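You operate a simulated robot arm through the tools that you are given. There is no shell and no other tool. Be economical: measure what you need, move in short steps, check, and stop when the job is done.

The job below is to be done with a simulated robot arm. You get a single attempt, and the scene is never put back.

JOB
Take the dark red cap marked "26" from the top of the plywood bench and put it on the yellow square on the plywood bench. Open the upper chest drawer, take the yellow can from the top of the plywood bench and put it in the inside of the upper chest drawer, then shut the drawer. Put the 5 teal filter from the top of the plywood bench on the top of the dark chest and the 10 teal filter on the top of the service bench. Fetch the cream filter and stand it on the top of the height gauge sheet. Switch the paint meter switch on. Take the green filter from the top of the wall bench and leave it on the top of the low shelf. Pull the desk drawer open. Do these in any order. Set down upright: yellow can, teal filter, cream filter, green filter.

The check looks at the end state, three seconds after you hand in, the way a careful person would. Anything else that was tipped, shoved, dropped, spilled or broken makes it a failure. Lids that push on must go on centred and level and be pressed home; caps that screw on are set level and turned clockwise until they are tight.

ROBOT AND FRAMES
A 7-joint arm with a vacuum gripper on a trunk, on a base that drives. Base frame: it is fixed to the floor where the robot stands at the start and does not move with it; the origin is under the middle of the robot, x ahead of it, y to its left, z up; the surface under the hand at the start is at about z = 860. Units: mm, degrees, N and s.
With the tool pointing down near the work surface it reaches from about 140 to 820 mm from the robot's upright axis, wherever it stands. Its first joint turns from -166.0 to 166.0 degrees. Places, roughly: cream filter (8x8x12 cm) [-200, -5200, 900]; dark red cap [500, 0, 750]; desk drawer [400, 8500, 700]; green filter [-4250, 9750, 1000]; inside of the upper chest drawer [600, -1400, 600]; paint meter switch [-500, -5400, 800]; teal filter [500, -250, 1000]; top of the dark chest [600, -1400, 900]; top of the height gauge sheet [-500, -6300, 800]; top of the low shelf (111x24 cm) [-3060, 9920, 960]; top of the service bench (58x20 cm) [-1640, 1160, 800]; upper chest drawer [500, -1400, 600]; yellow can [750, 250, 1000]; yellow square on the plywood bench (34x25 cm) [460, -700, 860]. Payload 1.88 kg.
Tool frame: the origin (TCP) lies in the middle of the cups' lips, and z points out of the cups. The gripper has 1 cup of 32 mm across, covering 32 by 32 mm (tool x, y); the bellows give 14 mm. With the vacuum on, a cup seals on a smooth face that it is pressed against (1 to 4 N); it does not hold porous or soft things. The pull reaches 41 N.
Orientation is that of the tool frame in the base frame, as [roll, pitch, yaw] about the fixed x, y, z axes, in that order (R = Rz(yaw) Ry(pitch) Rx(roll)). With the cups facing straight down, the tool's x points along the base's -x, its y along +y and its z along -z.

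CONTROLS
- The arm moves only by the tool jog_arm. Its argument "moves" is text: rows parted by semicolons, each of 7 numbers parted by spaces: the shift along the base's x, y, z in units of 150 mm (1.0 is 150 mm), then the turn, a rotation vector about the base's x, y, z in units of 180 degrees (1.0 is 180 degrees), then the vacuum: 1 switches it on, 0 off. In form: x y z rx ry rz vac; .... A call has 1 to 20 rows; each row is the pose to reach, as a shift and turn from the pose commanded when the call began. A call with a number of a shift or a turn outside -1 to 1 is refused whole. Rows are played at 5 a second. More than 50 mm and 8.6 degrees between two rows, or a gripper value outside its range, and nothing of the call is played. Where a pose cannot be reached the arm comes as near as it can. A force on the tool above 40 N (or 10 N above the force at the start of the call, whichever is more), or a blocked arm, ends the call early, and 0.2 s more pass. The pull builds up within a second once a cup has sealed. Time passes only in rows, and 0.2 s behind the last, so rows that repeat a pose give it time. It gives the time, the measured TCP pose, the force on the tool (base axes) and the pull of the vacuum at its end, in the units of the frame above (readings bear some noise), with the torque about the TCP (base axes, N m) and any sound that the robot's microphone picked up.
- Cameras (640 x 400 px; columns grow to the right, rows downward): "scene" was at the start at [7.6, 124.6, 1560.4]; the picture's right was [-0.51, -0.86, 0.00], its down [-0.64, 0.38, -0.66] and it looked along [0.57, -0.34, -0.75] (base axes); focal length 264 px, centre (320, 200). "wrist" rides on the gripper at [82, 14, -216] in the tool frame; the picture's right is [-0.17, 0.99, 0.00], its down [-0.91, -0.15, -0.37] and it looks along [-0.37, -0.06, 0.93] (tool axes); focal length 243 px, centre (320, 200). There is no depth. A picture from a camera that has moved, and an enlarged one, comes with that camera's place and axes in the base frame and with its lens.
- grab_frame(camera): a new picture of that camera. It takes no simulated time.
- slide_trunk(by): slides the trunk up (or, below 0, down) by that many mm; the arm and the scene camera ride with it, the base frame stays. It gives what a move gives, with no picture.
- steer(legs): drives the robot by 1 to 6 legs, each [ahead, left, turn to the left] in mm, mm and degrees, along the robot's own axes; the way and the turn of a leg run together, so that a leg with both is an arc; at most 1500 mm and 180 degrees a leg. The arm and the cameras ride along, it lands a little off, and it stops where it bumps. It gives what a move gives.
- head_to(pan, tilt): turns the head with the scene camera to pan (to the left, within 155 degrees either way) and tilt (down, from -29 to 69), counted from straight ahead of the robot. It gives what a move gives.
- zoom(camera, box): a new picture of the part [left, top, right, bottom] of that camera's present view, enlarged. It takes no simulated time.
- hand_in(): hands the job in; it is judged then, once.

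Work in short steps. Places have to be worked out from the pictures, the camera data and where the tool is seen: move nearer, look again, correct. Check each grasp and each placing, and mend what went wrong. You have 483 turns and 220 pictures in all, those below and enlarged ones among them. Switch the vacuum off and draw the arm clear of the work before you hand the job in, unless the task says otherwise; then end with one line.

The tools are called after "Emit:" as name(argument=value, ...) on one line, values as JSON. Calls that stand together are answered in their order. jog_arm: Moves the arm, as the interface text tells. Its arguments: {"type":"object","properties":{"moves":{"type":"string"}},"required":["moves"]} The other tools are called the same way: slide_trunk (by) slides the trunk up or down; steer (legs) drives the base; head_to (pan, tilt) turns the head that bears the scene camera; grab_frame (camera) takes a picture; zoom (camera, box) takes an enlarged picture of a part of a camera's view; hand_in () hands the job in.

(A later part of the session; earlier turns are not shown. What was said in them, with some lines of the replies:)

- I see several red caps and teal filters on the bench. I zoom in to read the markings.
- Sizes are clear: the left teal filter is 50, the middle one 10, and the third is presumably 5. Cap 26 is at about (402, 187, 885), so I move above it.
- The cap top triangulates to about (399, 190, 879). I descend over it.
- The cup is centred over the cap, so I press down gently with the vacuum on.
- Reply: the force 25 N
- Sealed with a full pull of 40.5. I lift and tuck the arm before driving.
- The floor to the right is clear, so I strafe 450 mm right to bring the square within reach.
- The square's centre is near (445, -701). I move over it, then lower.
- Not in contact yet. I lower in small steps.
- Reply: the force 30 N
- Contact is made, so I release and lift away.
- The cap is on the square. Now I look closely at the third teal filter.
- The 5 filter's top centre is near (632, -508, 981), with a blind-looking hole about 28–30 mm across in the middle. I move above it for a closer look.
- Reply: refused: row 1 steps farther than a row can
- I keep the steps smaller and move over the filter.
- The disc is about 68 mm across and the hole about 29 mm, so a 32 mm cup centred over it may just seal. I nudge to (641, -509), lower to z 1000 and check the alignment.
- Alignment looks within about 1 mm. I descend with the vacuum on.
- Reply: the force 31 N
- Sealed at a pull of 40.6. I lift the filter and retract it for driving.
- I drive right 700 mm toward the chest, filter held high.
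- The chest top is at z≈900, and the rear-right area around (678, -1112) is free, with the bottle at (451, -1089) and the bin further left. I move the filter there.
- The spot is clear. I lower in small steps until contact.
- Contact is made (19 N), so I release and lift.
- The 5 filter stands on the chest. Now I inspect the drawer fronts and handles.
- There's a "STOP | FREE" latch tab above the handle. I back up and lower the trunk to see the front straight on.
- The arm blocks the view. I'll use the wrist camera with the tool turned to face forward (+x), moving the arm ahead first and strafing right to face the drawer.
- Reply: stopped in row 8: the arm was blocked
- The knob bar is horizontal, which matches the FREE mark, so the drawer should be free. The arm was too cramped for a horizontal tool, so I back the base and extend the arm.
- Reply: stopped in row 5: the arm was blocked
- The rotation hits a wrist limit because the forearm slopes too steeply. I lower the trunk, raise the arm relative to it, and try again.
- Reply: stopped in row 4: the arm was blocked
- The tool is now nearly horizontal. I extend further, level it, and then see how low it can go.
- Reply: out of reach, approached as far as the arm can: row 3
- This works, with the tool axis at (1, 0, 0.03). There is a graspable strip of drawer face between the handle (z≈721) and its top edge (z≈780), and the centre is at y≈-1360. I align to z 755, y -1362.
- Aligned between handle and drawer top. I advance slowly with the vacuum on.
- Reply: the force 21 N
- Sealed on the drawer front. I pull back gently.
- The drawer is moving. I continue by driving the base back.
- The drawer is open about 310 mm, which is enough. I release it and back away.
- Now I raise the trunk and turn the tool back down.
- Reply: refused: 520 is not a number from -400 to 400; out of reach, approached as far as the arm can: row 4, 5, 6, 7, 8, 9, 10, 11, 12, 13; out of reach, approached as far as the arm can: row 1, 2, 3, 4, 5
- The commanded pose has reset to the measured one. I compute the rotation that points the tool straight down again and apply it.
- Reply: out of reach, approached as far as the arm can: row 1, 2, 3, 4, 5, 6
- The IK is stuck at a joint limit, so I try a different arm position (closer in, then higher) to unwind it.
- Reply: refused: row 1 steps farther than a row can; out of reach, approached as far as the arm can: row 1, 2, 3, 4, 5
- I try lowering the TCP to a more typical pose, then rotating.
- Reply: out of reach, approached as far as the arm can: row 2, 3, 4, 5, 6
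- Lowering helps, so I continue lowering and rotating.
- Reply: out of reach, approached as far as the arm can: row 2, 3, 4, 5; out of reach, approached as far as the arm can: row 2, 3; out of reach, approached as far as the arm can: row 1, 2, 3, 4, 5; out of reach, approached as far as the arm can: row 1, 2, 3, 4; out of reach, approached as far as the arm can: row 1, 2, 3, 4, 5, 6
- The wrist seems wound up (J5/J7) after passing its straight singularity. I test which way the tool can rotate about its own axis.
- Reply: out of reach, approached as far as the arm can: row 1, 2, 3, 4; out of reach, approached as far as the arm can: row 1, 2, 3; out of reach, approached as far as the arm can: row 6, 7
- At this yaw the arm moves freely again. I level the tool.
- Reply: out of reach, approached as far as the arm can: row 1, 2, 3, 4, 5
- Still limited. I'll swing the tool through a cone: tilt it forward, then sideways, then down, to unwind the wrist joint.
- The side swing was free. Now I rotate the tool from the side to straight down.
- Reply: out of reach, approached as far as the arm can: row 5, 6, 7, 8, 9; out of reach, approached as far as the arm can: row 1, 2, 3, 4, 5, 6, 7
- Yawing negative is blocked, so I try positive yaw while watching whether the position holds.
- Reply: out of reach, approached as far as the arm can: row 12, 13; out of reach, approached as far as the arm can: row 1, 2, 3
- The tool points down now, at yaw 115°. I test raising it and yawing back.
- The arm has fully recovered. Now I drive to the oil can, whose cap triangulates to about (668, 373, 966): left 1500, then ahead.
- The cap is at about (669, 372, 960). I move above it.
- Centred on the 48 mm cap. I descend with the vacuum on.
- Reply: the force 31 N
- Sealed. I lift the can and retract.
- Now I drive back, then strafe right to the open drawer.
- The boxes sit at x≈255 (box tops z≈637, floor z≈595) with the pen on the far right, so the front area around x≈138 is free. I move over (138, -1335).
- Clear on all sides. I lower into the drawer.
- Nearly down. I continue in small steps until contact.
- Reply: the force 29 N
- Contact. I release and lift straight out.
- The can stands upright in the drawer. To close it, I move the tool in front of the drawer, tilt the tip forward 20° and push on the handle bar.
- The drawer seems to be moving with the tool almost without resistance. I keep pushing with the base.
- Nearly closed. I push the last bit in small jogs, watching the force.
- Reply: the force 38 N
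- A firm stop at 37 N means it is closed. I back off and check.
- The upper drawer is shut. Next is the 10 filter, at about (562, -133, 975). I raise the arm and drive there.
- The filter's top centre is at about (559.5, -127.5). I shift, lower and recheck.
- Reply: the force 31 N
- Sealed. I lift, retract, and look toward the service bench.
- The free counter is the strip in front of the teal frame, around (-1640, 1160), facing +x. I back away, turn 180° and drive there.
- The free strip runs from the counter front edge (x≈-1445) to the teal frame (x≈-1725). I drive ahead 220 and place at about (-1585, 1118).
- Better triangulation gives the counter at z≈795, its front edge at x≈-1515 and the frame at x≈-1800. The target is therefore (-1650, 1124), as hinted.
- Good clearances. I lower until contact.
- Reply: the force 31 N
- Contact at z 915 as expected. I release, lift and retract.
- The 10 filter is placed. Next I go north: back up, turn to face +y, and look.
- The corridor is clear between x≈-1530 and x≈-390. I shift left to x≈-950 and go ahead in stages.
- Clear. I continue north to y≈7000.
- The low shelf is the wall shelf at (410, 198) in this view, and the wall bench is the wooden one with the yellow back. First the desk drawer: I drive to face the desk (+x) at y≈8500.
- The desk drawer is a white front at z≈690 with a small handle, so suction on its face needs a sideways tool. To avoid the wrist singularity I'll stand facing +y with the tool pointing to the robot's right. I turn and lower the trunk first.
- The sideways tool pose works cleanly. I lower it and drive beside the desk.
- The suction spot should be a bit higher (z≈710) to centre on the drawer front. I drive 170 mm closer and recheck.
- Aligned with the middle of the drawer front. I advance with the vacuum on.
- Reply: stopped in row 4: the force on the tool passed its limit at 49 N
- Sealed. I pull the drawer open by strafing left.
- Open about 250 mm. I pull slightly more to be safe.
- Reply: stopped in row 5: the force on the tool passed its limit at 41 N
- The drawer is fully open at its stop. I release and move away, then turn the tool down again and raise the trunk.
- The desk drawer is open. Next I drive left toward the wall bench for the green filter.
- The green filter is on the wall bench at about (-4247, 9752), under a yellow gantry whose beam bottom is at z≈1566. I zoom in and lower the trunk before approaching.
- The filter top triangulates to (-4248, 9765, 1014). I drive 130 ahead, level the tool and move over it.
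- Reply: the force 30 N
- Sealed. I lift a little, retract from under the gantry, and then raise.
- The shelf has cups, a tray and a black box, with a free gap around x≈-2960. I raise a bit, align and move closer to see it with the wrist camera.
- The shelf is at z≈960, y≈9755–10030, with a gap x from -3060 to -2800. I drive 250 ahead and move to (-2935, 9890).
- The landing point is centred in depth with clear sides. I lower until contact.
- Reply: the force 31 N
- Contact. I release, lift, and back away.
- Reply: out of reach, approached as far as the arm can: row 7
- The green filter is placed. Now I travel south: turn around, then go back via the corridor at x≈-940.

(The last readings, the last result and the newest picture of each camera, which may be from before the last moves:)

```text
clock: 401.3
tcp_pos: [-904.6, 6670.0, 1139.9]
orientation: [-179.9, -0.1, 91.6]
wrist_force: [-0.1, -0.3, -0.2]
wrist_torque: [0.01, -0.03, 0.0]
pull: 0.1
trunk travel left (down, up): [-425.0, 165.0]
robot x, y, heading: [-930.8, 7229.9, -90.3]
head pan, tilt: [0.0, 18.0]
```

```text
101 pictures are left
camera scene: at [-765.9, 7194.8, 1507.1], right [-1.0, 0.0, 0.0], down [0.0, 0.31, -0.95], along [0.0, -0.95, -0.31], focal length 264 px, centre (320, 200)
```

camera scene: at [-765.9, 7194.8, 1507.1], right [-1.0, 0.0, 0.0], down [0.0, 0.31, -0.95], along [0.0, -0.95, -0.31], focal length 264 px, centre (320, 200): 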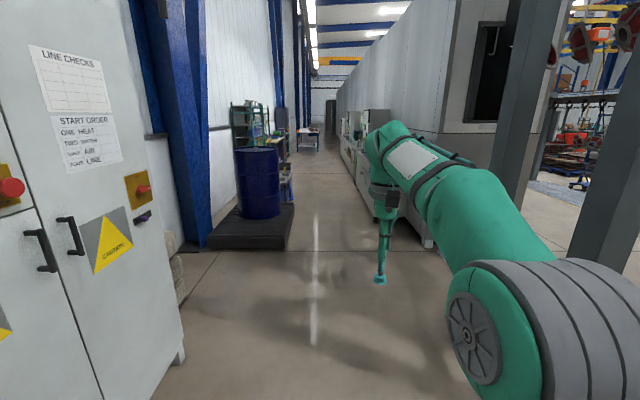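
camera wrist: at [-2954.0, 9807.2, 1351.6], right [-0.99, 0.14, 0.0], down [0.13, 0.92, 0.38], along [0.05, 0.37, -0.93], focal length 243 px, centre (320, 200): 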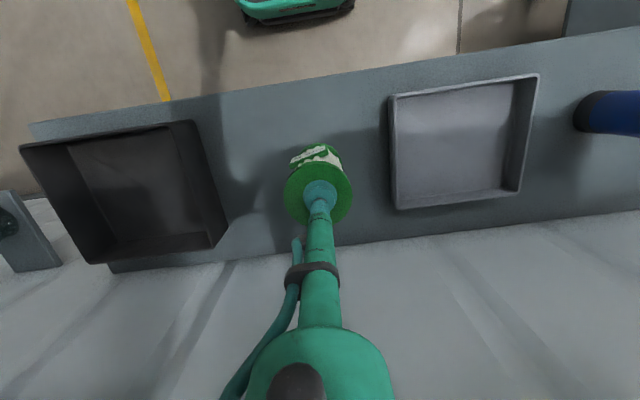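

The corridor is clear. I drive 9 m south.

Emit:
steer(legs=[[1500, 0, 0], [1500, 0, 0], [1500, 0, 0]])

Emit:
grab_frame(camera="scene")

```text
clock: 423.0
tcp_pos: [-1155.0, 2133.3, 1141.9]
orientation: [-180.0, 0.0, 88.9]
wrist_force: [-0.2, 0.0, -0.5]
wrist_torque: [0.0, 0.02, 0.01]
pull: 0.0
trunk travel left (down, up): [-425.0, 165.0]
robot x, y, heading: [-1155.1, 2692.0, -92.8]
head pan, tilt: [0.0, 18.0]
```

```text
100 pictures are left
camera scene: at [-990.3, 2651.4, 1507.1], right [-1.0, 0.05, 0.0], down [0.01, 0.31, -0.95], along [-0.05, -0.95, -0.31], focal length 264 px, centre (320, 200)
```

scene: 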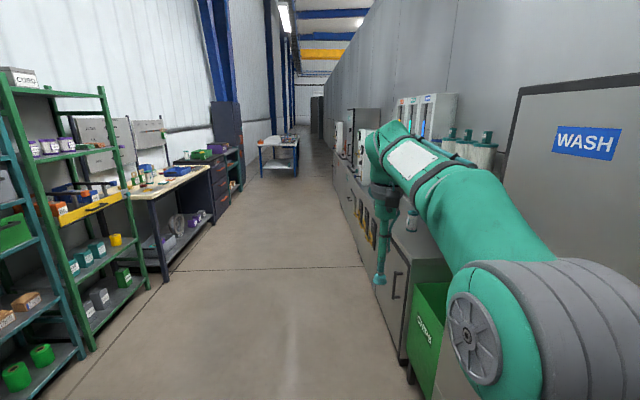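

I'm drifting right, so I correct left and heading, then continue to y≈-2000.

Emit:
steer(legs=[[400, 250, 3], [1500, 0, 0], [1500, 0, 0], [1200, 0, 0]])

Emit:
grab_frame(camera="scene")

```text
clock: 445.4
tcp_pos: [-1055.6, -2439.1, 1140.2]
orientation: [180.0, -0.1, 87.6]
wrist_force: [-0.1, -0.3, 0.5]
wrist_torque: [-0.01, 0.02, 0.0]
pull: 0.0
trunk travel left (down, up): [-425.0, 165.0]
robot x, y, heading: [-1043.3, -1877.2, -94.0]
head pan, tilt: [0.0, 18.0]
```

```text
99 pictures are left
camera scene: at [-880.6, -1923.6, 1507.1], right [-1.0, 0.07, 0.0], down [0.02, 0.31, -0.95], along [-0.07, -0.95, -0.31], focal length 264 px, centre (320, 200)
```

scene: 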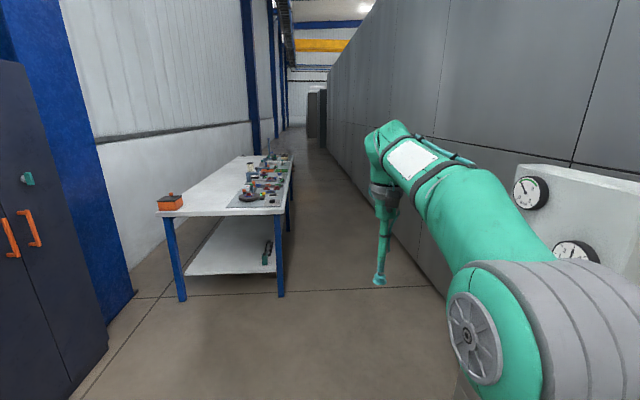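

The long table (x -700..150, y -3850..-6600) holds the remaining targets. I drive down beside it and turn to face +x at y≈-5200.

Emit:
steer(legs=[[1300, -100, 4], [1300, -80, 0], [700, -50, 0]])

Emit:
head_to(pan=50, tilt=25)

Emit:
grab_frame(camera="scene")

```text
clock: 461.4
tcp_pos: [-1286.5, -5710.9, 1141.3]
orientation: [-180.0, -0.1, 92.4]
wrist_force: [-0.4, 0.5, 0.6]
wrist_torque: [-0.04, 0.03, 0.01]
pull: 0.1
trunk travel left (down, up): [-425.0, 165.0]
robot x, y, heading: [-1319.6, -5152.7, -89.2]
head pan, tilt: [0.0, 18.0]
```

```text
clock: 462.6
tcp_pos: [-1286.6, -5711.4, 1140.9]
orientation: [-179.9, -0.1, 92.4]
wrist_force: [0.0, 1.2, 0.3]
wrist_torque: [-0.02, -0.01, 0.02]
pull: 0.0
trunk travel left (down, up): [-425.0, 165.0]
robot x, y, heading: [-1316.1, -5155.2, -89.3]
head pan, tilt: [50.0, 25.0]
```

```text
98 pictures are left
camera scene: at [-1085.0, -5149.2, 1495.8], right [-0.63, -0.77, 0.0], down [-0.33, 0.27, -0.91], along [0.7, -0.57, -0.42], focal length 264 px, centre (320, 200)
```

scene: 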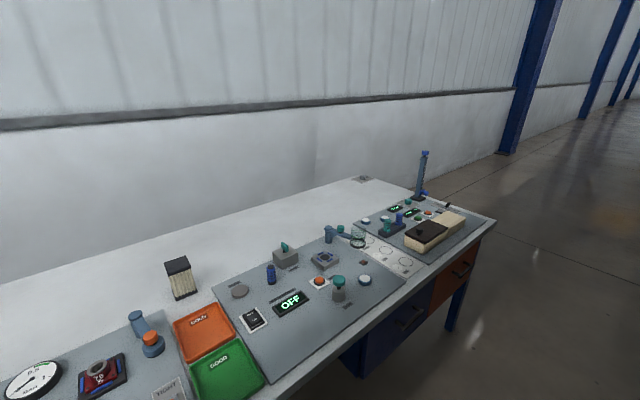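

Emit:
zoom(camera="scene", box=[140, 220, 400, 400])

Emit:
zoom(camera="scene", box=[310, 140, 510, 290])

```text
2.22 times, centred on (270, 310) of scene
camera zoom: at [-1085.0, -5149.2, 1495.8], right [-0.63, -0.77, 0.0], down [-0.33, 0.27, -0.91], along [0.7, -0.57, -0.42], focal length 587 px, centre (431, -44)
```

zoom: 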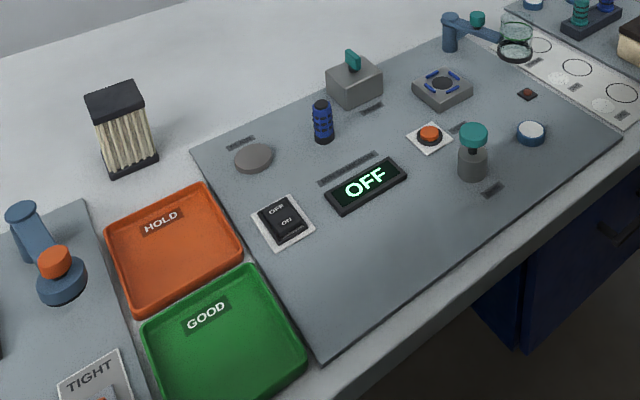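

```text
2.67 times, centred on (410, 215) of scene
camera zoom: at [-1085.0, -5149.2, 1495.8], right [-0.63, -0.77, 0.0], down [-0.33, 0.27, -0.91], along [0.7, -0.57, -0.42], focal length 704 px, centre (80, 160)
```

zoom: 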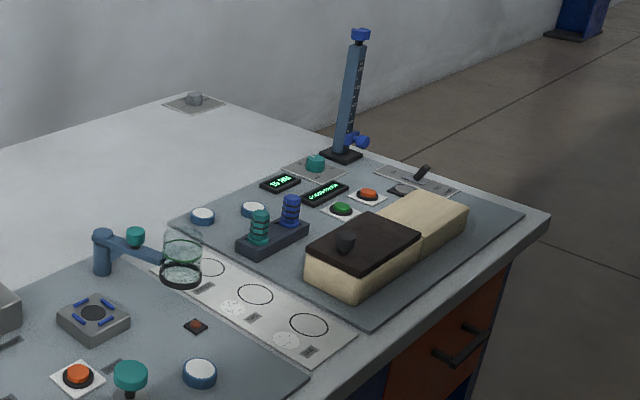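

All targets are located: the switch near (-492, -5361), the cream filter near (-238, -5223) and the height gauge sheet at the far end. I turn to face the table.

Emit:
steer(legs=[[0, 0, 89.2]])

Emit:
head_to(pan=-10, tilt=38)

Emit:
grab_frame(camera="scene")

Emit:
grab_frame(camera="wrist")

```text
clock: 466.9
tcp_pos: [-760.7, -5119.8, 1141.8]
orientation: [179.9, -0.1, -177.5]
wrist_force: [-0.2, 0.1, 0.6]
wrist_torque: [0.0, 0.01, 0.01]
pull: 0.1
trunk travel left (down, up): [-425.0, 165.0]
robot x, y, heading: [-1320.3, -5155.6, 0.6]
head pan, tilt: [50.0, 25.0]
```

```text
clock: 468.2
tcp_pos: [-760.4, -5119.7, 1140.6]
orientation: [-179.9, -0.1, -177.5]
wrist_force: [-1.3, -0.1, -0.1]
wrist_torque: [0.02, 0.01, 0.0]
pull: 0.0
trunk travel left (down, up): [-425.0, 165.0]
robot x, y, heading: [-1319.0, -5149.3, 0.7]
head pan, tilt: [-10.0, 38.0]
```

```text
95 pictures are left
camera scene: at [-1296.4, -5003.6, 1475.4], right [-0.16, -0.99, 0.0], down [-0.61, 0.1, -0.79], along [0.78, -0.13, -0.62], focal length 264 px, centre (320, 200)
```

scene: 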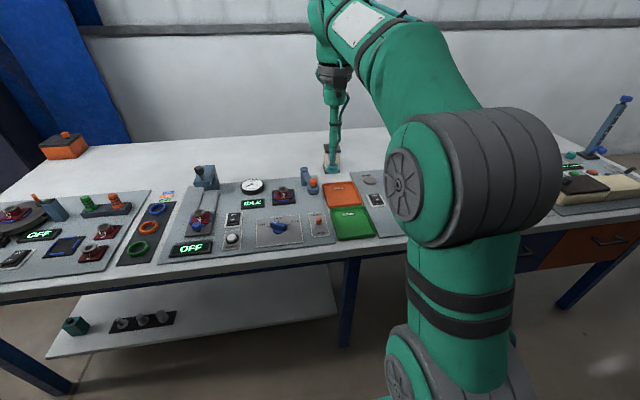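

```text
94 pictures are left
camera wrist: at [-843.8, -5110.0, 1356.4], right [0.12, 0.99, 0.0], down [0.92, -0.11, 0.37], along [0.37, -0.05, -0.93], focal length 243 px, centre (320, 200)
```

wrist: 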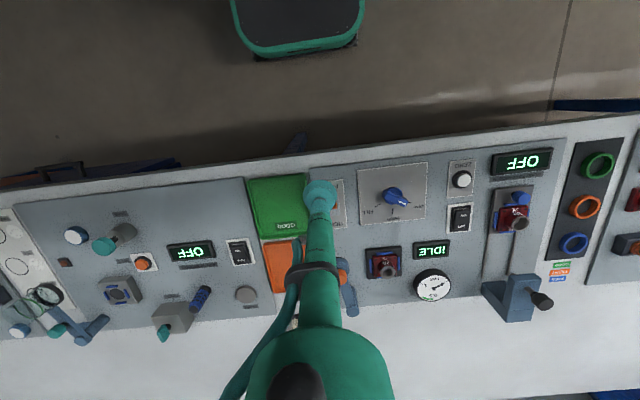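

Emit:
zoom(camera="wrist", box=[60, 190, 270, 320])

Emit:
zoom(camera="wrist", box=[330, 140, 560, 290])

```text
3.05 times, centred on (165, 255) of wrist
camera zoom: at [-843.8, -5110.0, 1356.4], right [0.12, 0.99, 0.0], down [0.92, -0.11, 0.37], along [0.37, -0.05, -0.93], focal length 739 px, centre (792, 32)
```

zoom: 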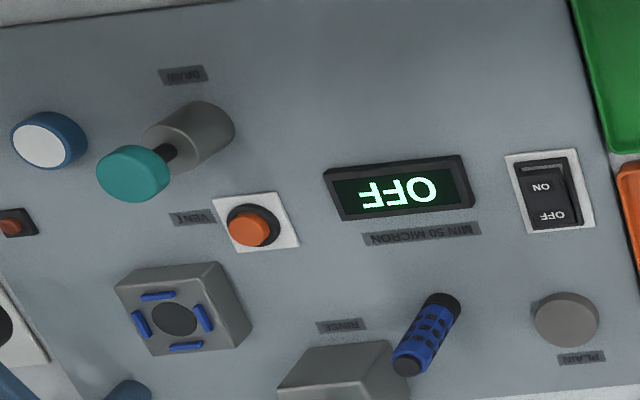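

```text
2.67 times, centred on (445, 215) of wrist
camera zoom: at [-843.8, -5110.0, 1356.4], right [0.12, 0.99, 0.0], down [0.92, -0.11, 0.37], along [0.37, -0.05, -0.93], focal length 647 px, centre (-13, 160)
```

zoom: 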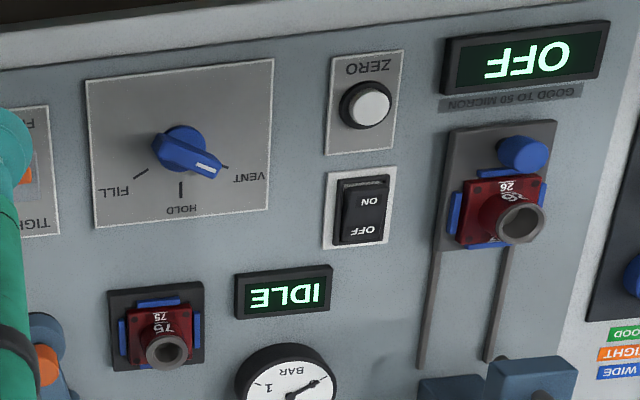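

The left panel ("MIN 50 MICRON") is the paint meter; its rocker is at about (-500, -5372), with ON on the robot's side. I drive alongside it.

Emit:
steer(legs=[[150, -250, -0.6]])

Emit:
jog_arm(moves="0.2 0 -0.2 0 0 0 0; 0.4 0 -0.4 0 0 0 0; 0.5 0 -0.7 0 0 0 0; 0.5 0 -1 0 0 0 0; 0.5 0 -1 0 0 0 0")

Emit:
grab_frame(camera="wrist")

Emit:
grab_frame(camera="scene")

```text
clock: 470.2
tcp_pos: [-611.4, -5375.3, 1140.9]
orientation: [180.0, -0.2, -177.9]
wrist_force: [0.4, -0.5, -0.4]
wrist_torque: [-0.01, 0.03, -0.02]
pull: 0.0
trunk travel left (down, up): [-425.0, 165.0]
robot x, y, heading: [-1169.0, -5400.9, 0.5]
head pan, tilt: [-10.0, 38.0]
```

```text
clock: 471.4
tcp_pos: [-536.8, -5375.0, 989.5]
orientation: [-179.9, 0.0, -178.0]
wrist_force: [-0.3, 0.0, -0.5]
wrist_torque: [0.01, 0.01, -0.01]
pull: 0.0
trunk travel left (down, up): [-425.0, 165.0]
robot x, y, heading: [-1172.1, -5405.7, 0.5]
head pan, tilt: [-10.0, 38.0]
```

```text
91 pictures are left
camera wrist: at [-619.5, -5364.7, 1205.8], right [0.13, 0.99, 0.0], down [0.92, -0.12, 0.37], along [0.37, -0.05, -0.93], focal length 243 px, centre (320, 200)
```

wrist: 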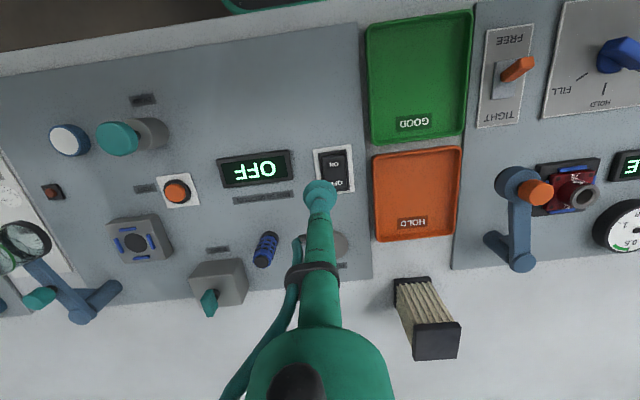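

```text
90 pictures are left
camera scene: at [-1146.5, -5254.3, 1475.4], right [-0.17, -0.99, 0.0], down [-0.61, 0.1, -0.79], along [0.78, -0.13, -0.62], focal length 264 px, centre (320, 200)
```

scene: 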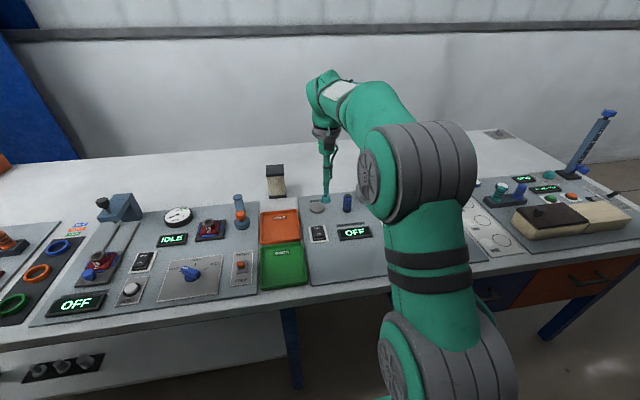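

The rocker triangulates to (-524, -5354, 841). I'll press its ON half around x=-541. I move above it and check.

Emit:
jog_arm(moves="-0.03 0.14 -0.25 0 0 0 0; -0.03 0.14 -0.5 0 0 0 0; -0.03 0.14 -0.75 0 0 0 0; -0.03 0.14 -0.75 0 0 0 0")

Emit:
zoom(camera="wrist", box=[240, 110, 400, 230])

Emit:
zoom(camera="scene", box=[270, 180, 400, 270])

```text
clock: 472.4
tcp_pos: [-540.1, -5353.4, 878.0]
orientation: [-180.0, 0.0, -177.8]
wrist_force: [-0.1, -0.8, -0.5]
wrist_torque: [-0.02, 0.02, 0.0]
pull: 0.0
trunk travel left (down, up): [-425.0, 165.0]
robot x, y, heading: [-1168.6, -5404.3, 0.4]
head pan, tilt: [-10.0, 38.0]
```

```text
3.33 times, centred on (320, 170) of wrist
camera zoom: at [-622.7, -5343.3, 1094.1], right [0.13, 0.99, 0.0], down [0.92, -0.12, 0.37], along [0.37, -0.05, -0.93], focal length 809 px, centre (320, 300)
```

zoom: 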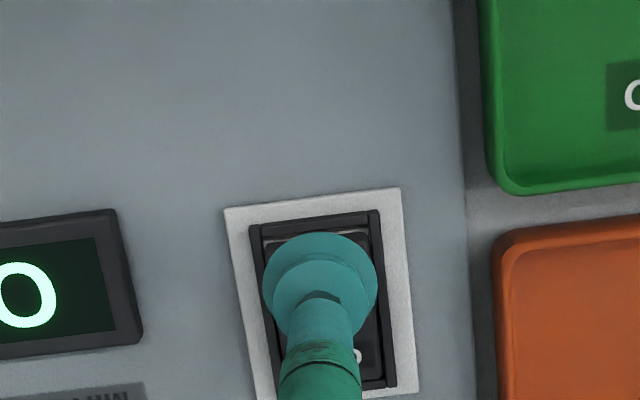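

```text
4.44 times, centred on (335, 225) of scene
camera zoom: at [-1146.5, -5254.3, 1475.4], right [-0.17, -0.99, 0.0], down [-0.61, 0.1, -0.79], along [0.78, -0.13, -0.62], focal length 1173 px, centre (253, 89)
```

zoom: 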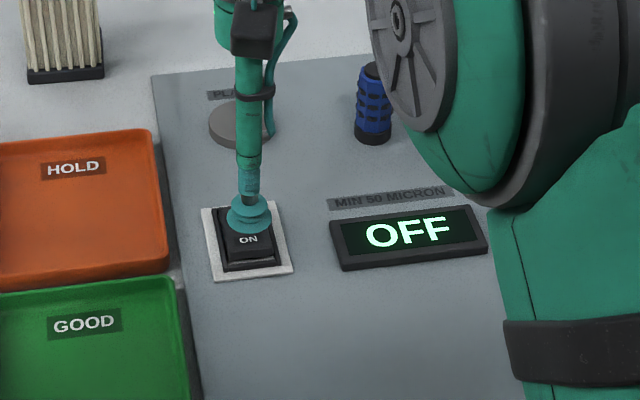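

The cup will land on the ON half. I press down gently.

Emit:
jog_arm(moves="0 0 -0.12 0 0 0 0; 0 0 -0.2 0 0 0 0; 0 0 -0.24 0 0 0 0; 0 0 -0.27 0 0 0 0; 0 0 -0.3 0 0 0 0; 0 0 -0.3 0 0 0 0")

Emit:
zoom(camera="scene", box=[270, 180, 400, 270])

```text
clock: 473.8
tcp_pos: [-541.0, -5352.9, 832.4]
orientation: [180.0, -0.1, -178.0]
wrist_force: [-1.8, 0.1, 2.3]
wrist_torque: [0.04, -0.05, -0.03]
pull: 0.2
trunk travel left (down, up): [-425.0, 165.0]
robot x, y, heading: [-1171.8, -5403.8, 0.1]
head pan, tilt: [-10.0, 38.0]
```

```text
4.44 times, centred on (335, 225) of scene
camera zoom: at [-1147.0, -5254.3, 1475.4], right [-0.17, -0.99, 0.0], down [-0.61, 0.1, -0.79], along [0.78, -0.13, -0.62], focal length 1173 px, centre (253, 89)
```

zoom: 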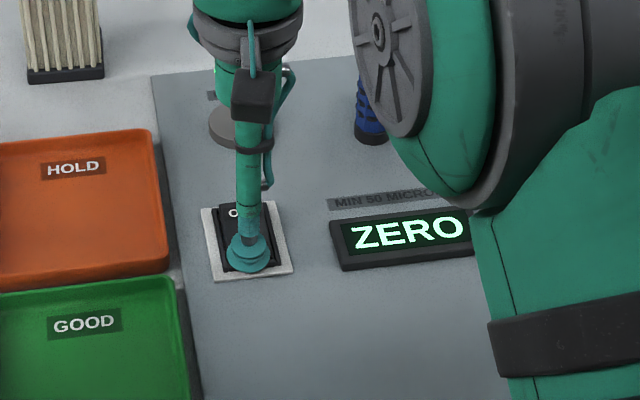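

Switched on (the display now shows "ZERO"). I lift off and confirm it stays.

Emit:
jog_arm(moves="0 0 0.1 0 0 0 0; 0 0 0.4 0 0 0 0; 0 0 0.7 0 0 0 0; 0 0 1 0 0 0 0; 0 0 1 0 0 0 0")

Emit:
jog_arm(moves="0 0.3 0.3 0 0 0 0; 0 0.6 0.5 0 0 0 0; 0 0.9 0.7 0 0 0 0; 0 0.9 0.7 0 0 0 0")

Emit:
grab_frame(camera="scene")

Emit:
grab_frame(camera="wrist")

```text
clock: 475.0
tcp_pos: [-539.0, -5353.6, 984.4]
orientation: [180.0, -0.1, -177.9]
wrist_force: [-0.7, -0.8, 0.5]
wrist_torque: [-0.01, -0.01, 0.06]
pull: 0.0
trunk travel left (down, up): [-425.0, 165.0]
robot x, y, heading: [-1171.5, -5402.2, 0.6]
head pan, tilt: [-10.0, 38.0]
```

```text
refused: row 1 steps farther than a row can; nothing moved
```

```text
86 pictures are left
camera scene: at [-1146.9, -5254.3, 1475.4], right [-0.17, -0.99, 0.0], down [-0.61, 0.1, -0.79], along [0.78, -0.13, -0.62], focal length 264 px, centre (320, 200)
```

scene: 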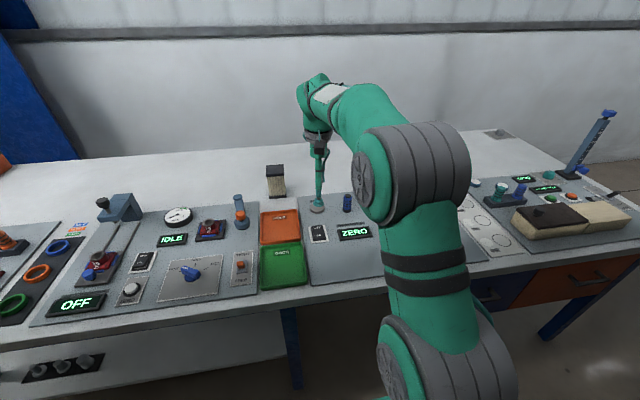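

```text
85 pictures are left
camera wrist: at [-622.9, -5342.2, 1199.9], right [0.13, 0.99, 0.0], down [0.92, -0.12, 0.37], along [0.37, -0.05, -0.93], focal length 243 px, centre (320, 200)
```

wrist: 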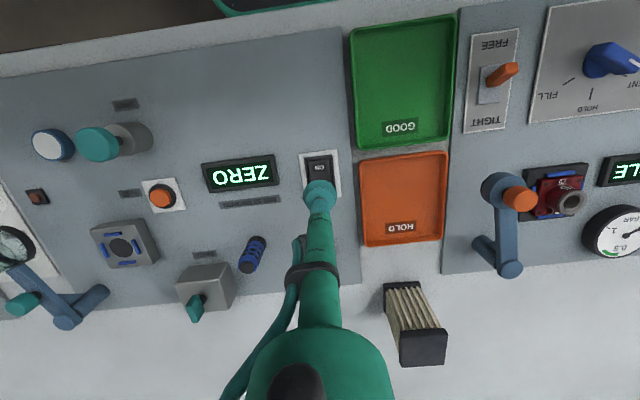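

The meter switch is on. Now the cream filter: I zoom on it from both cameras.

Emit:
zoom(camera="scene", box=[240, 150, 320, 210])

Emit:
zoom(camera="wrist", box=[360, 270, 470, 380])

```text
6.67 times, centred on (280, 180) of scene
camera zoom: at [-1146.9, -5254.3, 1475.4], right [-0.17, -0.99, 0.0], down [-0.61, 0.1, -0.79], along [0.78, -0.13, -0.62], focal length 1760 px, centre (587, 333)
```

zoom: 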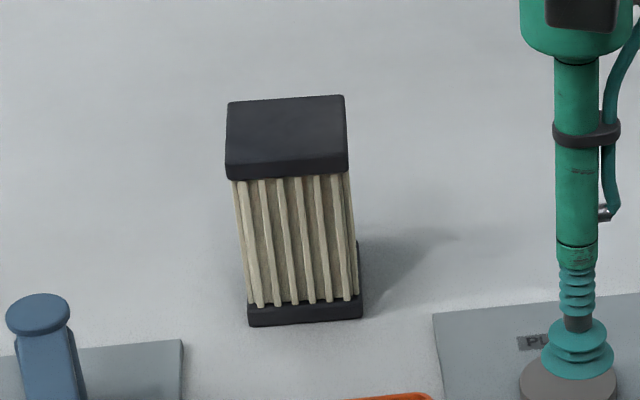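

```text
3.64 times, centred on (415, 325) of wrist
camera zoom: at [-622.9, -5342.2, 1199.9], right [0.13, 0.99, 0.0], down [0.92, -0.12, 0.37], along [0.37, -0.05, -0.93], focal length 882 px, centre (-26, -254)
```

zoom: 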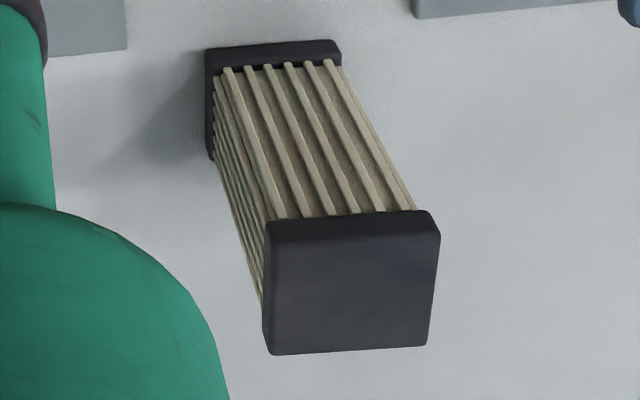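

The cream filter's top centre is at (-239, -5226, 930), with the table at z≈810. I raise the arm and drive closer.

Emit:
jog_arm(moves="0 0 0.3 0 0 0 0; 0 0 0.6 0 0 0 0; 0 0 0.8 0 0 0 0; 0 0 0.8 0 0 0 0")

Emit:
steer(legs=[[140, 140, 0]])

Emit:
grab_frame(camera="wrist")

```text
clock: 476.0
tcp_pos: [-541.7, -5353.6, 1103.9]
orientation: [-179.9, 0.0, -177.9]
wrist_force: [-0.2, 1.2, -0.7]
wrist_torque: [0.03, -0.03, -0.01]
pull: 0.1
trunk travel left (down, up): [-425.0, 165.0]
robot x, y, heading: [-1172.3, -5403.8, 0.4]
head pan, tilt: [-10.0, 38.0]
```

```text
clock: 477.6
tcp_pos: [-403.8, -5211.7, 1103.5]
orientation: [-179.9, -0.2, -177.9]
wrist_force: [0.2, 0.3, 0.2]
wrist_torque: [0.01, -0.05, -0.02]
pull: 0.1
trunk travel left (down, up): [-425.0, 165.0]
robot x, y, heading: [-1027.4, -5264.4, 0.2]
head pan, tilt: [-10.0, 38.0]
```

```text
82 pictures are left
camera wrist: at [-485.3, -5200.9, 1318.8], right [0.13, 0.99, 0.0], down [0.92, -0.12, 0.37], along [0.37, -0.05, -0.93], focal length 243 px, centre (320, 200)
```

wrist: 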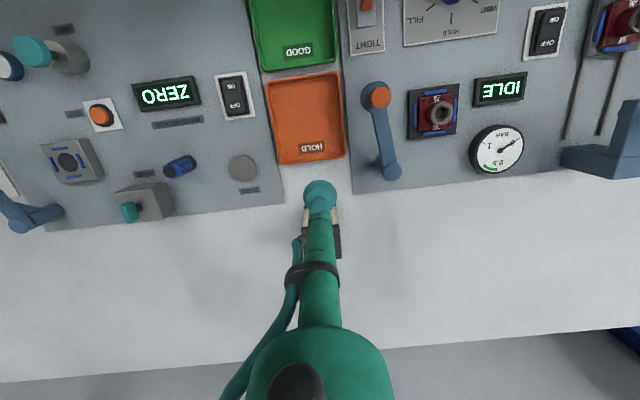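

Emit:
jog_arm(moves="0.25 -0.05 0 0 0 0 0; 0.5 -0.1 0 0 0 0 0; 0.75 -0.1 -0.1 0 0 0 0; 1 -0.1 -0.3 0 0 0 0; 1 -0.1 -0.6 0 0 0 0; 1 -0.1 -0.8 0 0 0 0; 1 -0.1 -0.8 0 0 0 0")

Emit:
grab_frame(camera="wrist")

Emit:
zoom(camera="scene", box=[260, 120, 420, 220])

```text
clock: 479.2
tcp_pos: [-253.5, -5228.8, 982.7]
orientation: [-180.0, 0.0, -177.9]
wrist_force: [0.2, -0.8, 0.0]
wrist_torque: [0.0, 0.0, 0.01]
pull: 0.0
out of reach, approached as far as the arm can: row 3, 4, 5
trunk travel left (down, up): [-425.0, 165.0]
robot x, y, heading: [-1029.1, -5259.6, 0.4]
head pan, tilt: [-10.0, 38.0]
```

```text
81 pictures are left
camera wrist: at [-336.1, -5217.9, 1199.3], right [0.13, 0.99, 0.0], down [0.92, -0.12, 0.37], along [0.37, -0.05, -0.93], focal length 243 px, centre (320, 200)
```

wrist: 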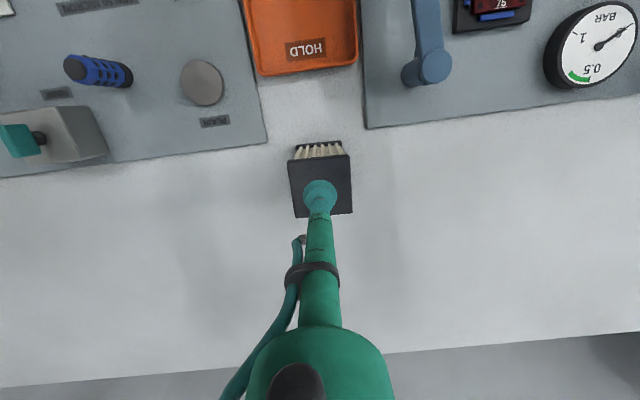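

```text
4.00 times, centred on (340, 170) of scene
camera zoom: at [-1008.0, -5113.1, 1475.4], right [-0.17, -0.99, 0.0], down [-0.61, 0.1, -0.79], along [0.78, -0.13, -0.62], focal length 1056 px, centre (240, 320)
```

zoom: 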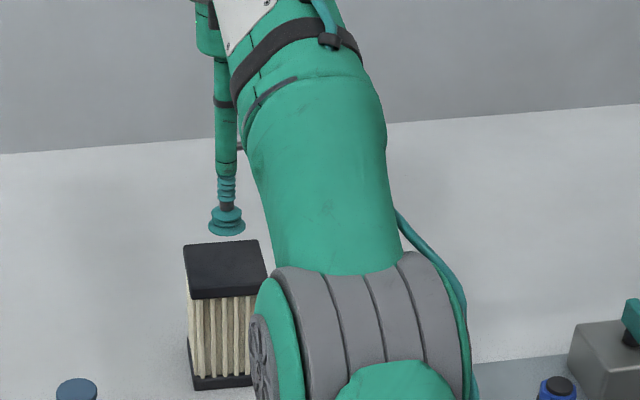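

The filter top is centred near (-245, -5229). I nudge 8 mm and descend with the vacuum on.

Emit:
jog_arm(moves="0.05 0 -0.2 0 0 0 1; 0.05 0 -0.3 0 0 0 1; 0.05 0 -0.34 0 0 0 1; 0.05 0 -0.37 0 0 0 1; 0.05 0 -0.37 0 0 0 1; 0.05 0 -0.37 0 0 0 1")

```text
clock: 480.6
tcp_pos: [-244.3, -5228.8, 931.6]
orientation: [-179.9, 0.3, -177.9]
wrist_force: [8.8, -2.0, 30.2]
wrist_torque: [0.0, 0.02, 0.03]
pull: 40.3
trunk travel left (down, up): [-425.0, 165.0]
robot x, y, heading: [-1029.8, -5262.7, 0.5]
head pan, tilt: [-10.0, 38.0]
```

Sealed. I lift, retract, back off the table, and move right toward the height gauge sheet.

Emit:
jog_arm(moves="0 0 0.1 0 0 0 1; 0 0 0.35 0 0 0 1; 0 0 0.65 0 0 0 1; -0.2 0 0.9 0 0 0 1; -0.5 0 1 0 0 0 1; -0.8 0 1 0 0 0 1; -1 0 1 0 0 0 1; -1 0 1 0 0 0 1")

Emit:
steer(legs=[[-330, 0, 0], [0, -950, 0]])

Emit:
head_to(pan=-5, tilt=40)

Emit:
grab_frame(camera="scene")

Emit:
grab_frame(camera="wrist")

```text
clock: 482.4
tcp_pos: [-391.9, -5228.7, 1073.4]
orientation: [179.9, -0.3, -177.9]
wrist_force: [0.7, 0.0, -2.1]
wrist_torque: [-0.03, 0.14, 0.0]
pull: 40.2
out of reach, approached as far as the arm can: row 2, 3, 4
trunk travel left (down, up): [-425.0, 165.0]
robot x, y, heading: [-1030.1, -5266.4, 0.4]
head pan, tilt: [-10.0, 38.0]
```

```text
clock: 489.2
tcp_pos: [-701.1, -6188.3, 1077.8]
orientation: [179.9, -0.2, -176.6]
wrist_force: [0.7, -0.4, -1.4]
wrist_torque: [-0.03, 0.0, 0.02]
pull: 40.9
trunk travel left (down, up): [-425.0, 165.0]
robot x, y, heading: [-1335.6, -6239.1, 1.8]
head pan, tilt: [-10.0, 38.0]
```

```text
clock: 489.8
tcp_pos: [-700.8, -6188.3, 1076.7]
orientation: [179.9, -0.1, -176.6]
wrist_force: [0.3, 0.3, -1.7]
wrist_torque: [-0.01, 0.0, -0.05]
pull: 41.0
trunk travel left (down, up): [-425.0, 165.0]
robot x, y, heading: [-1335.9, -6234.2, 1.7]
head pan, tilt: [-5.0, 40.0]
```

```text
79 pictures are left
camera scene: at [-1317.5, -6079.1, 1472.4], right [-0.06, -1.0, 0.0], down [-0.64, 0.04, -0.77], along [0.76, -0.04, -0.64], focal length 264 px, centre (320, 200)
```

scene: 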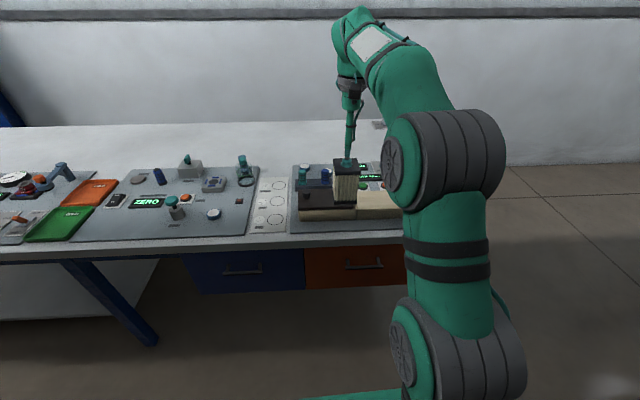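

```text
78 pictures are left
camera wrist: at [-783.1, -6179.1, 1293.0], right [0.11, 0.99, 0.0], down [0.92, -0.1, 0.37], along [0.37, -0.04, -0.93], focal length 243 px, centre (320, 200)
```

wrist: 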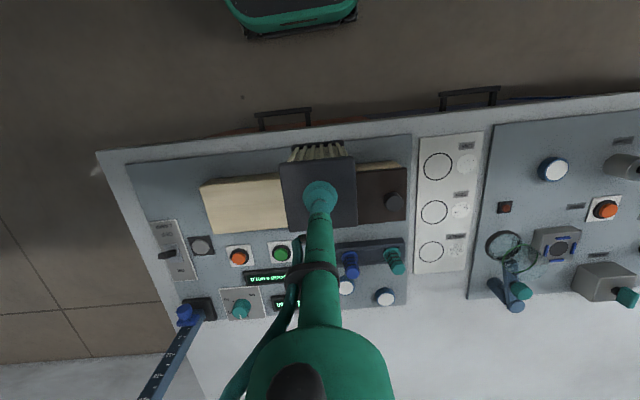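

I need an unobstructed view of the sheet, so I strafe right and look left.

Emit:
steer(legs=[[0, -500, -1.7]])

Emit:
head_to(pan=18, tilt=40)

Emit:
grab_frame(camera="scene")

```text
clock: 492.8
tcp_pos: [-690.6, -6711.4, 1077.1]
orientation: [-180.0, -0.1, -178.3]
wrist_force: [-0.4, -0.4, -1.5]
wrist_torque: [-0.03, 0.03, -0.03]
pull: 40.8
trunk travel left (down, up): [-425.0, 165.0]
robot x, y, heading: [-1330.4, -6742.0, -0.0]
head pan, tilt: [-5.0, 40.0]
```

```text
clock: 493.6
tcp_pos: [-691.2, -6713.5, 1078.3]
orientation: [-180.0, -0.1, -178.3]
wrist_force: [0.2, 0.1, -1.1]
wrist_torque: [-0.01, 0.01, -0.03]
pull: 41.0
trunk travel left (down, up): [-425.0, 165.0]
robot x, y, heading: [-1329.8, -6738.1, -0.0]
head pan, tilt: [18.0, 40.0]
```

```text
77 pictures are left
camera scene: at [-1308.6, -6550.7, 1472.4], right [0.31, -0.95, 0.0], down [-0.61, -0.2, -0.77], along [0.73, 0.24, -0.64], focal length 264 px, centre (320, 200)
```

scene: 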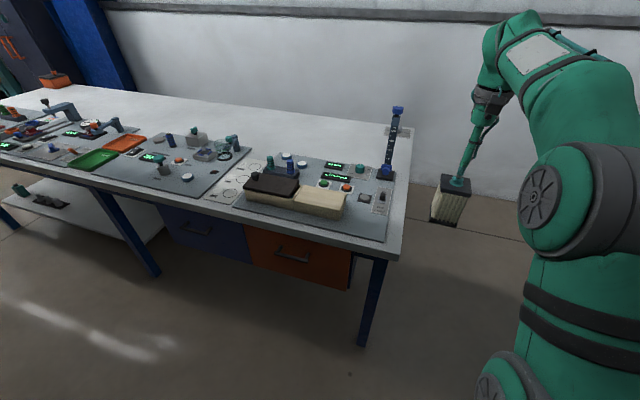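

Emit:
zoom(camera="scene", box=[220, 130, 420, 260])

Emit:
grab_frame(camera="wrist")

```text
3.08 times, centred on (320, 195) of scene
camera zoom: at [-1308.6, -6550.7, 1472.4], right [0.31, -0.95, 0.0], down [-0.61, -0.2, -0.77], along [0.73, 0.24, -0.64], focal length 812 px, centre (320, 215)
```

zoom: 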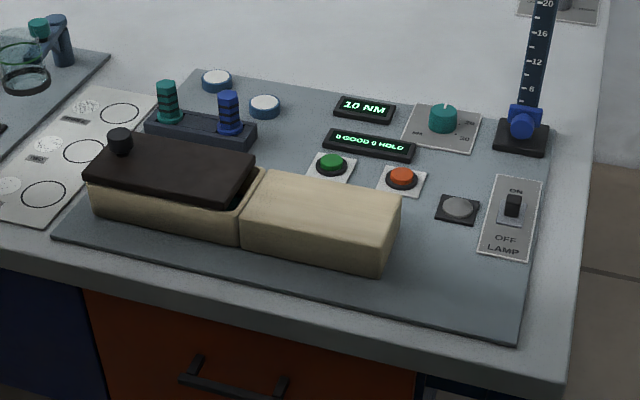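

```text
75 pictures are left
camera wrist: at [-773.6, -6700.7, 1293.0], right [0.14, 0.99, 0.0], down [0.92, -0.13, 0.37], along [0.37, -0.05, -0.93], focal length 243 px, centre (320, 200)
```

wrist: 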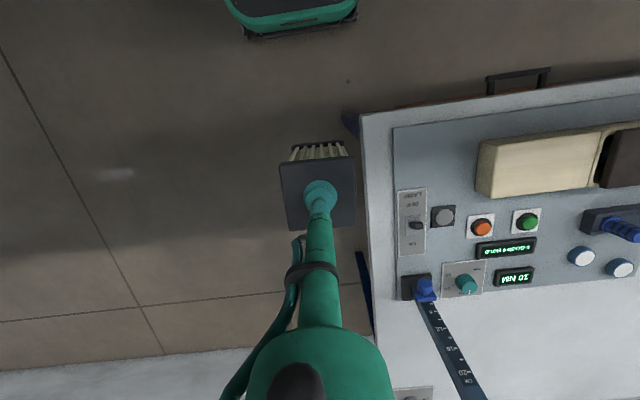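

The sheet's front-right area is free: x≈-697..-579 and y≈-6567..-6412, between the block, lamp plate and edges. I'll stand the filter at (-638, -6490).

Emit:
steer(legs=[[0, 222, 0]])

Emit:
grab_frame(camera="wrist")

```text
clock: 495.4
tcp_pos: [-690.8, -6487.9, 1077.8]
orientation: [-179.9, -0.1, -178.3]
wrist_force: [-0.1, -0.2, -1.8]
wrist_torque: [0.01, 0.01, -0.01]
pull: 40.3
trunk travel left (down, up): [-425.0, 165.0]
robot x, y, heading: [-1331.6, -6518.9, -0.0]
head pan, tilt: [18.0, 40.0]
```

```text
74 pictures are left
camera wrist: at [-773.9, -6476.0, 1293.0], right [0.14, 0.99, 0.0], down [0.92, -0.13, 0.37], along [0.37, -0.05, -0.93], focal length 243 px, centre (320, 200)
```

wrist: 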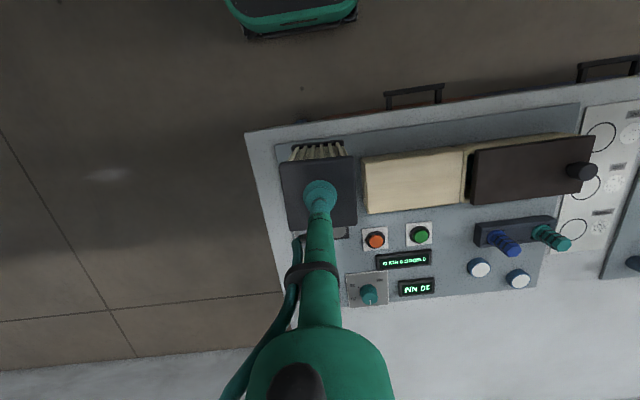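

Emit:
jog_arm(moves="0.16 -0.013 0 0 0 0 1; 0.32 -0.013 0 0 0 0 1; 0.32 -0.013 -0.3 0 0 0 1; 0.32 -0.013 -0.55 0 0 0 1; 0.32 -0.013 -0.7 0 0 0 1; 0.32 -0.013 -0.7 0 0 0 1")

Emit:
grab_frame(camera="wrist")

Emit:
zoom(camera="scene", box=[270, 120, 530, 300])

```text
clock: 496.8
tcp_pos: [-642.8, -6489.9, 973.4]
orientation: [179.9, -0.2, -178.2]
wrist_force: [0.2, 0.4, -1.0]
wrist_torque: [0.0, -0.01, 0.01]
pull: 40.3
trunk travel left (down, up): [-425.0, 165.0]
robot x, y, heading: [-1326.0, -6517.0, -0.0]
head pan, tilt: [18.0, 40.0]
```

```text
73 pictures are left
camera wrist: at [-726.1, -6478.1, 1189.2], right [0.14, 0.99, 0.0], down [0.92, -0.13, 0.37], along [0.37, -0.05, -0.93], focal length 243 px, centre (320, 200)
```

wrist: 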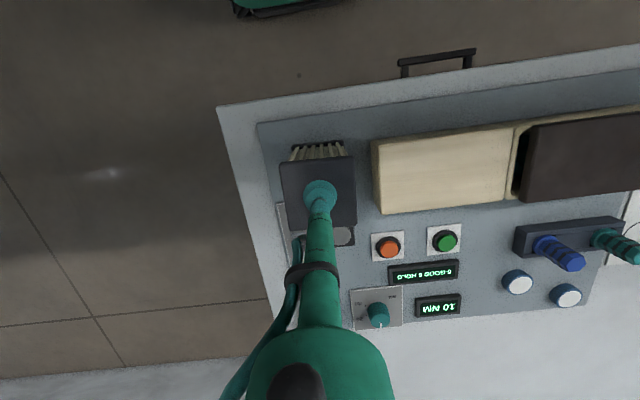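

```text
2.22 times, centred on (400, 210) of scene
camera zoom: at [-1308.8, -6326.3, 1472.4], right [0.31, -0.95, 0.0], down [-0.61, -0.2, -0.77], along [0.73, 0.24, -0.64], focal length 587 px, centre (142, 178)
```

zoom: 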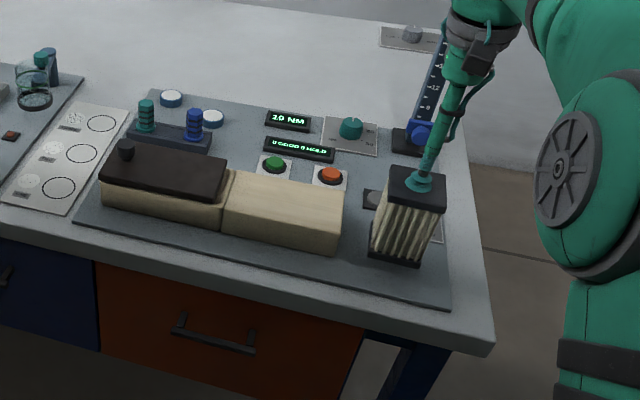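

Landing margins look good all round (about 20–25 mm). I lower to contact.

Emit:
jog_arm(moves="0 0 -0.1 0 0 0 1; 0 0 -0.16 0 0 0 1; 0 0 -0.19 0 0 0 1; 0 0 -0.21 0 0 0 1; 0 0 -0.23 0 0 0 1; 0 0 -0.23 0 0 0 1")

```text
clock: 498.2
tcp_pos: [-642.8, -6488.8, 943.2]
orientation: [180.0, 0.4, -178.3]
wrist_force: [1.6, -2.5, 31.5]
wrist_torque: [-0.01, 0.08, -0.13]
pull: 40.2
trunk travel left (down, up): [-425.0, 165.0]
robot x, y, heading: [-1332.7, -6518.9, -0.1]
head pan, tilt: [18.0, 40.0]
```

Emit:
zoom(camera="scene", box=[380, 170, 500, 270])

Emit:
zoom(camera="wrist", box=[240, 90, 400, 260])

```text
4.00 times, centred on (440, 220) of scene
camera zoom: at [-1311.2, -6326.7, 1472.8], right [0.31, -0.95, 0.0], down [-0.61, -0.2, -0.77], along [0.73, 0.24, -0.64], focal length 1056 px, centre (-160, 120)
```

zoom: 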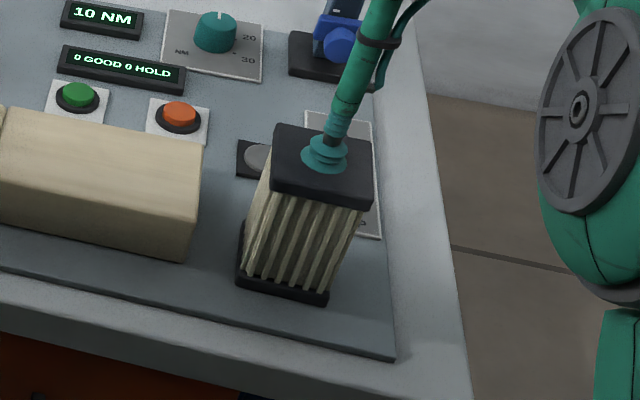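

```text
2.35 times, centred on (320, 175) of wrist
camera zoom: at [-727.1, -6477.1, 1157.3], right [0.14, 0.99, 0.0], down [0.92, -0.13, 0.38], along [0.38, -0.05, -0.92], focal length 571 px, centre (320, 259)
```

zoom: 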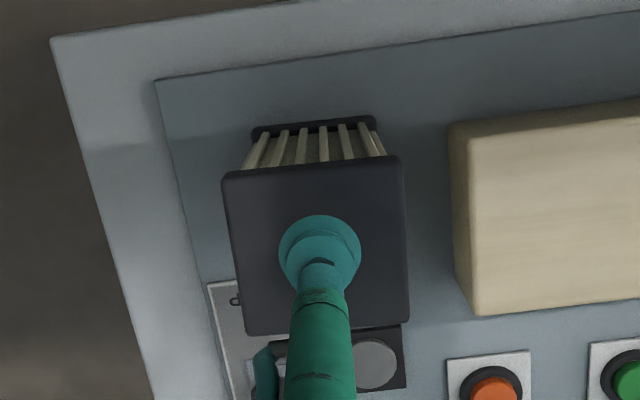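

The base sits clear of the lamp plate, on the sheet. I release and lift.

Emit:
jog_arm(moves="0 0 0.01 0 0 0 0; 0 0 0.02 0 0 0 0; 0 0 0.02 0 0 0 0; 0 0 0.02 0 0 0 0; 0 0 0.08 0 0 0 0; 0 0 0.3 0 0 0 0; 0 0 0.6 0 0 0 0; 0 0 0.9 0 0 0 0; 0 0 0.9 0 0 0 0")

Emit:
steer(legs=[[-250, 0, 0]])

Emit:
grab_frame(camera="scene")

```text
clock: 500.2
tcp_pos: [-643.7, -6488.1, 1072.2]
orientation: [-180.0, -0.1, -178.3]
wrist_force: [0.4, 0.4, -0.9]
wrist_torque: [-0.02, 0.01, -0.03]
pull: 0.1
trunk travel left (down, up): [-425.0, 165.0]
robot x, y, heading: [-1330.7, -6518.3, 0.0]
head pan, tilt: [18.0, 40.0]
```

```text
clock: 502.0
tcp_pos: [-894.6, -6486.8, 1072.1]
orientation: [-179.9, -0.1, -178.2]
wrist_force: [-0.4, 0.1, 0.3]
wrist_torque: [0.0, 0.0, -0.01]
pull: 0.0
trunk travel left (down, up): [-425.0, 165.0]
robot x, y, heading: [-1580.4, -6520.0, 0.1]
head pan, tilt: [18.0, 40.0]
```

```text
69 pictures are left
camera scene: at [-1559.5, -6326.9, 1472.4], right [0.31, -0.95, 0.0], down [-0.61, -0.2, -0.77], along [0.73, 0.24, -0.64], focal length 264 px, centre (320, 200)
```

scene: 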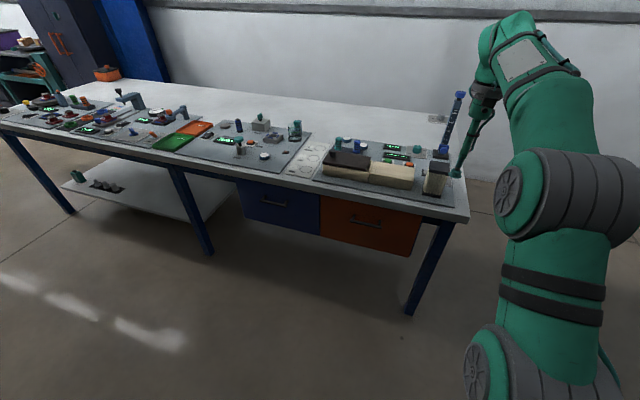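

Emit:
zoom(camera="scene", box=[180, 80, 480, 230])

```text
2.13 times, centred on (330, 155) of scene
camera zoom: at [-1559.5, -6326.9, 1472.4], right [0.31, -0.95, 0.0], down [-0.61, -0.2, -0.77], along [0.73, 0.24, -0.64], focal length 563 px, centre (299, 296)
```

zoom: 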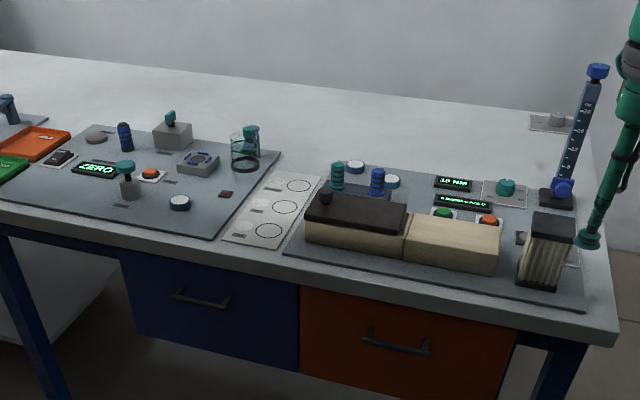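

The cream filter stands upright on the height gauge sheet, the meter is on, the vacuum is off and the arm is clear. I hand in.

Emit:
hand_in()

```text
The job is handed in.
```

All the listed tasks are done, checked by camera as I went, and the job is handed in.
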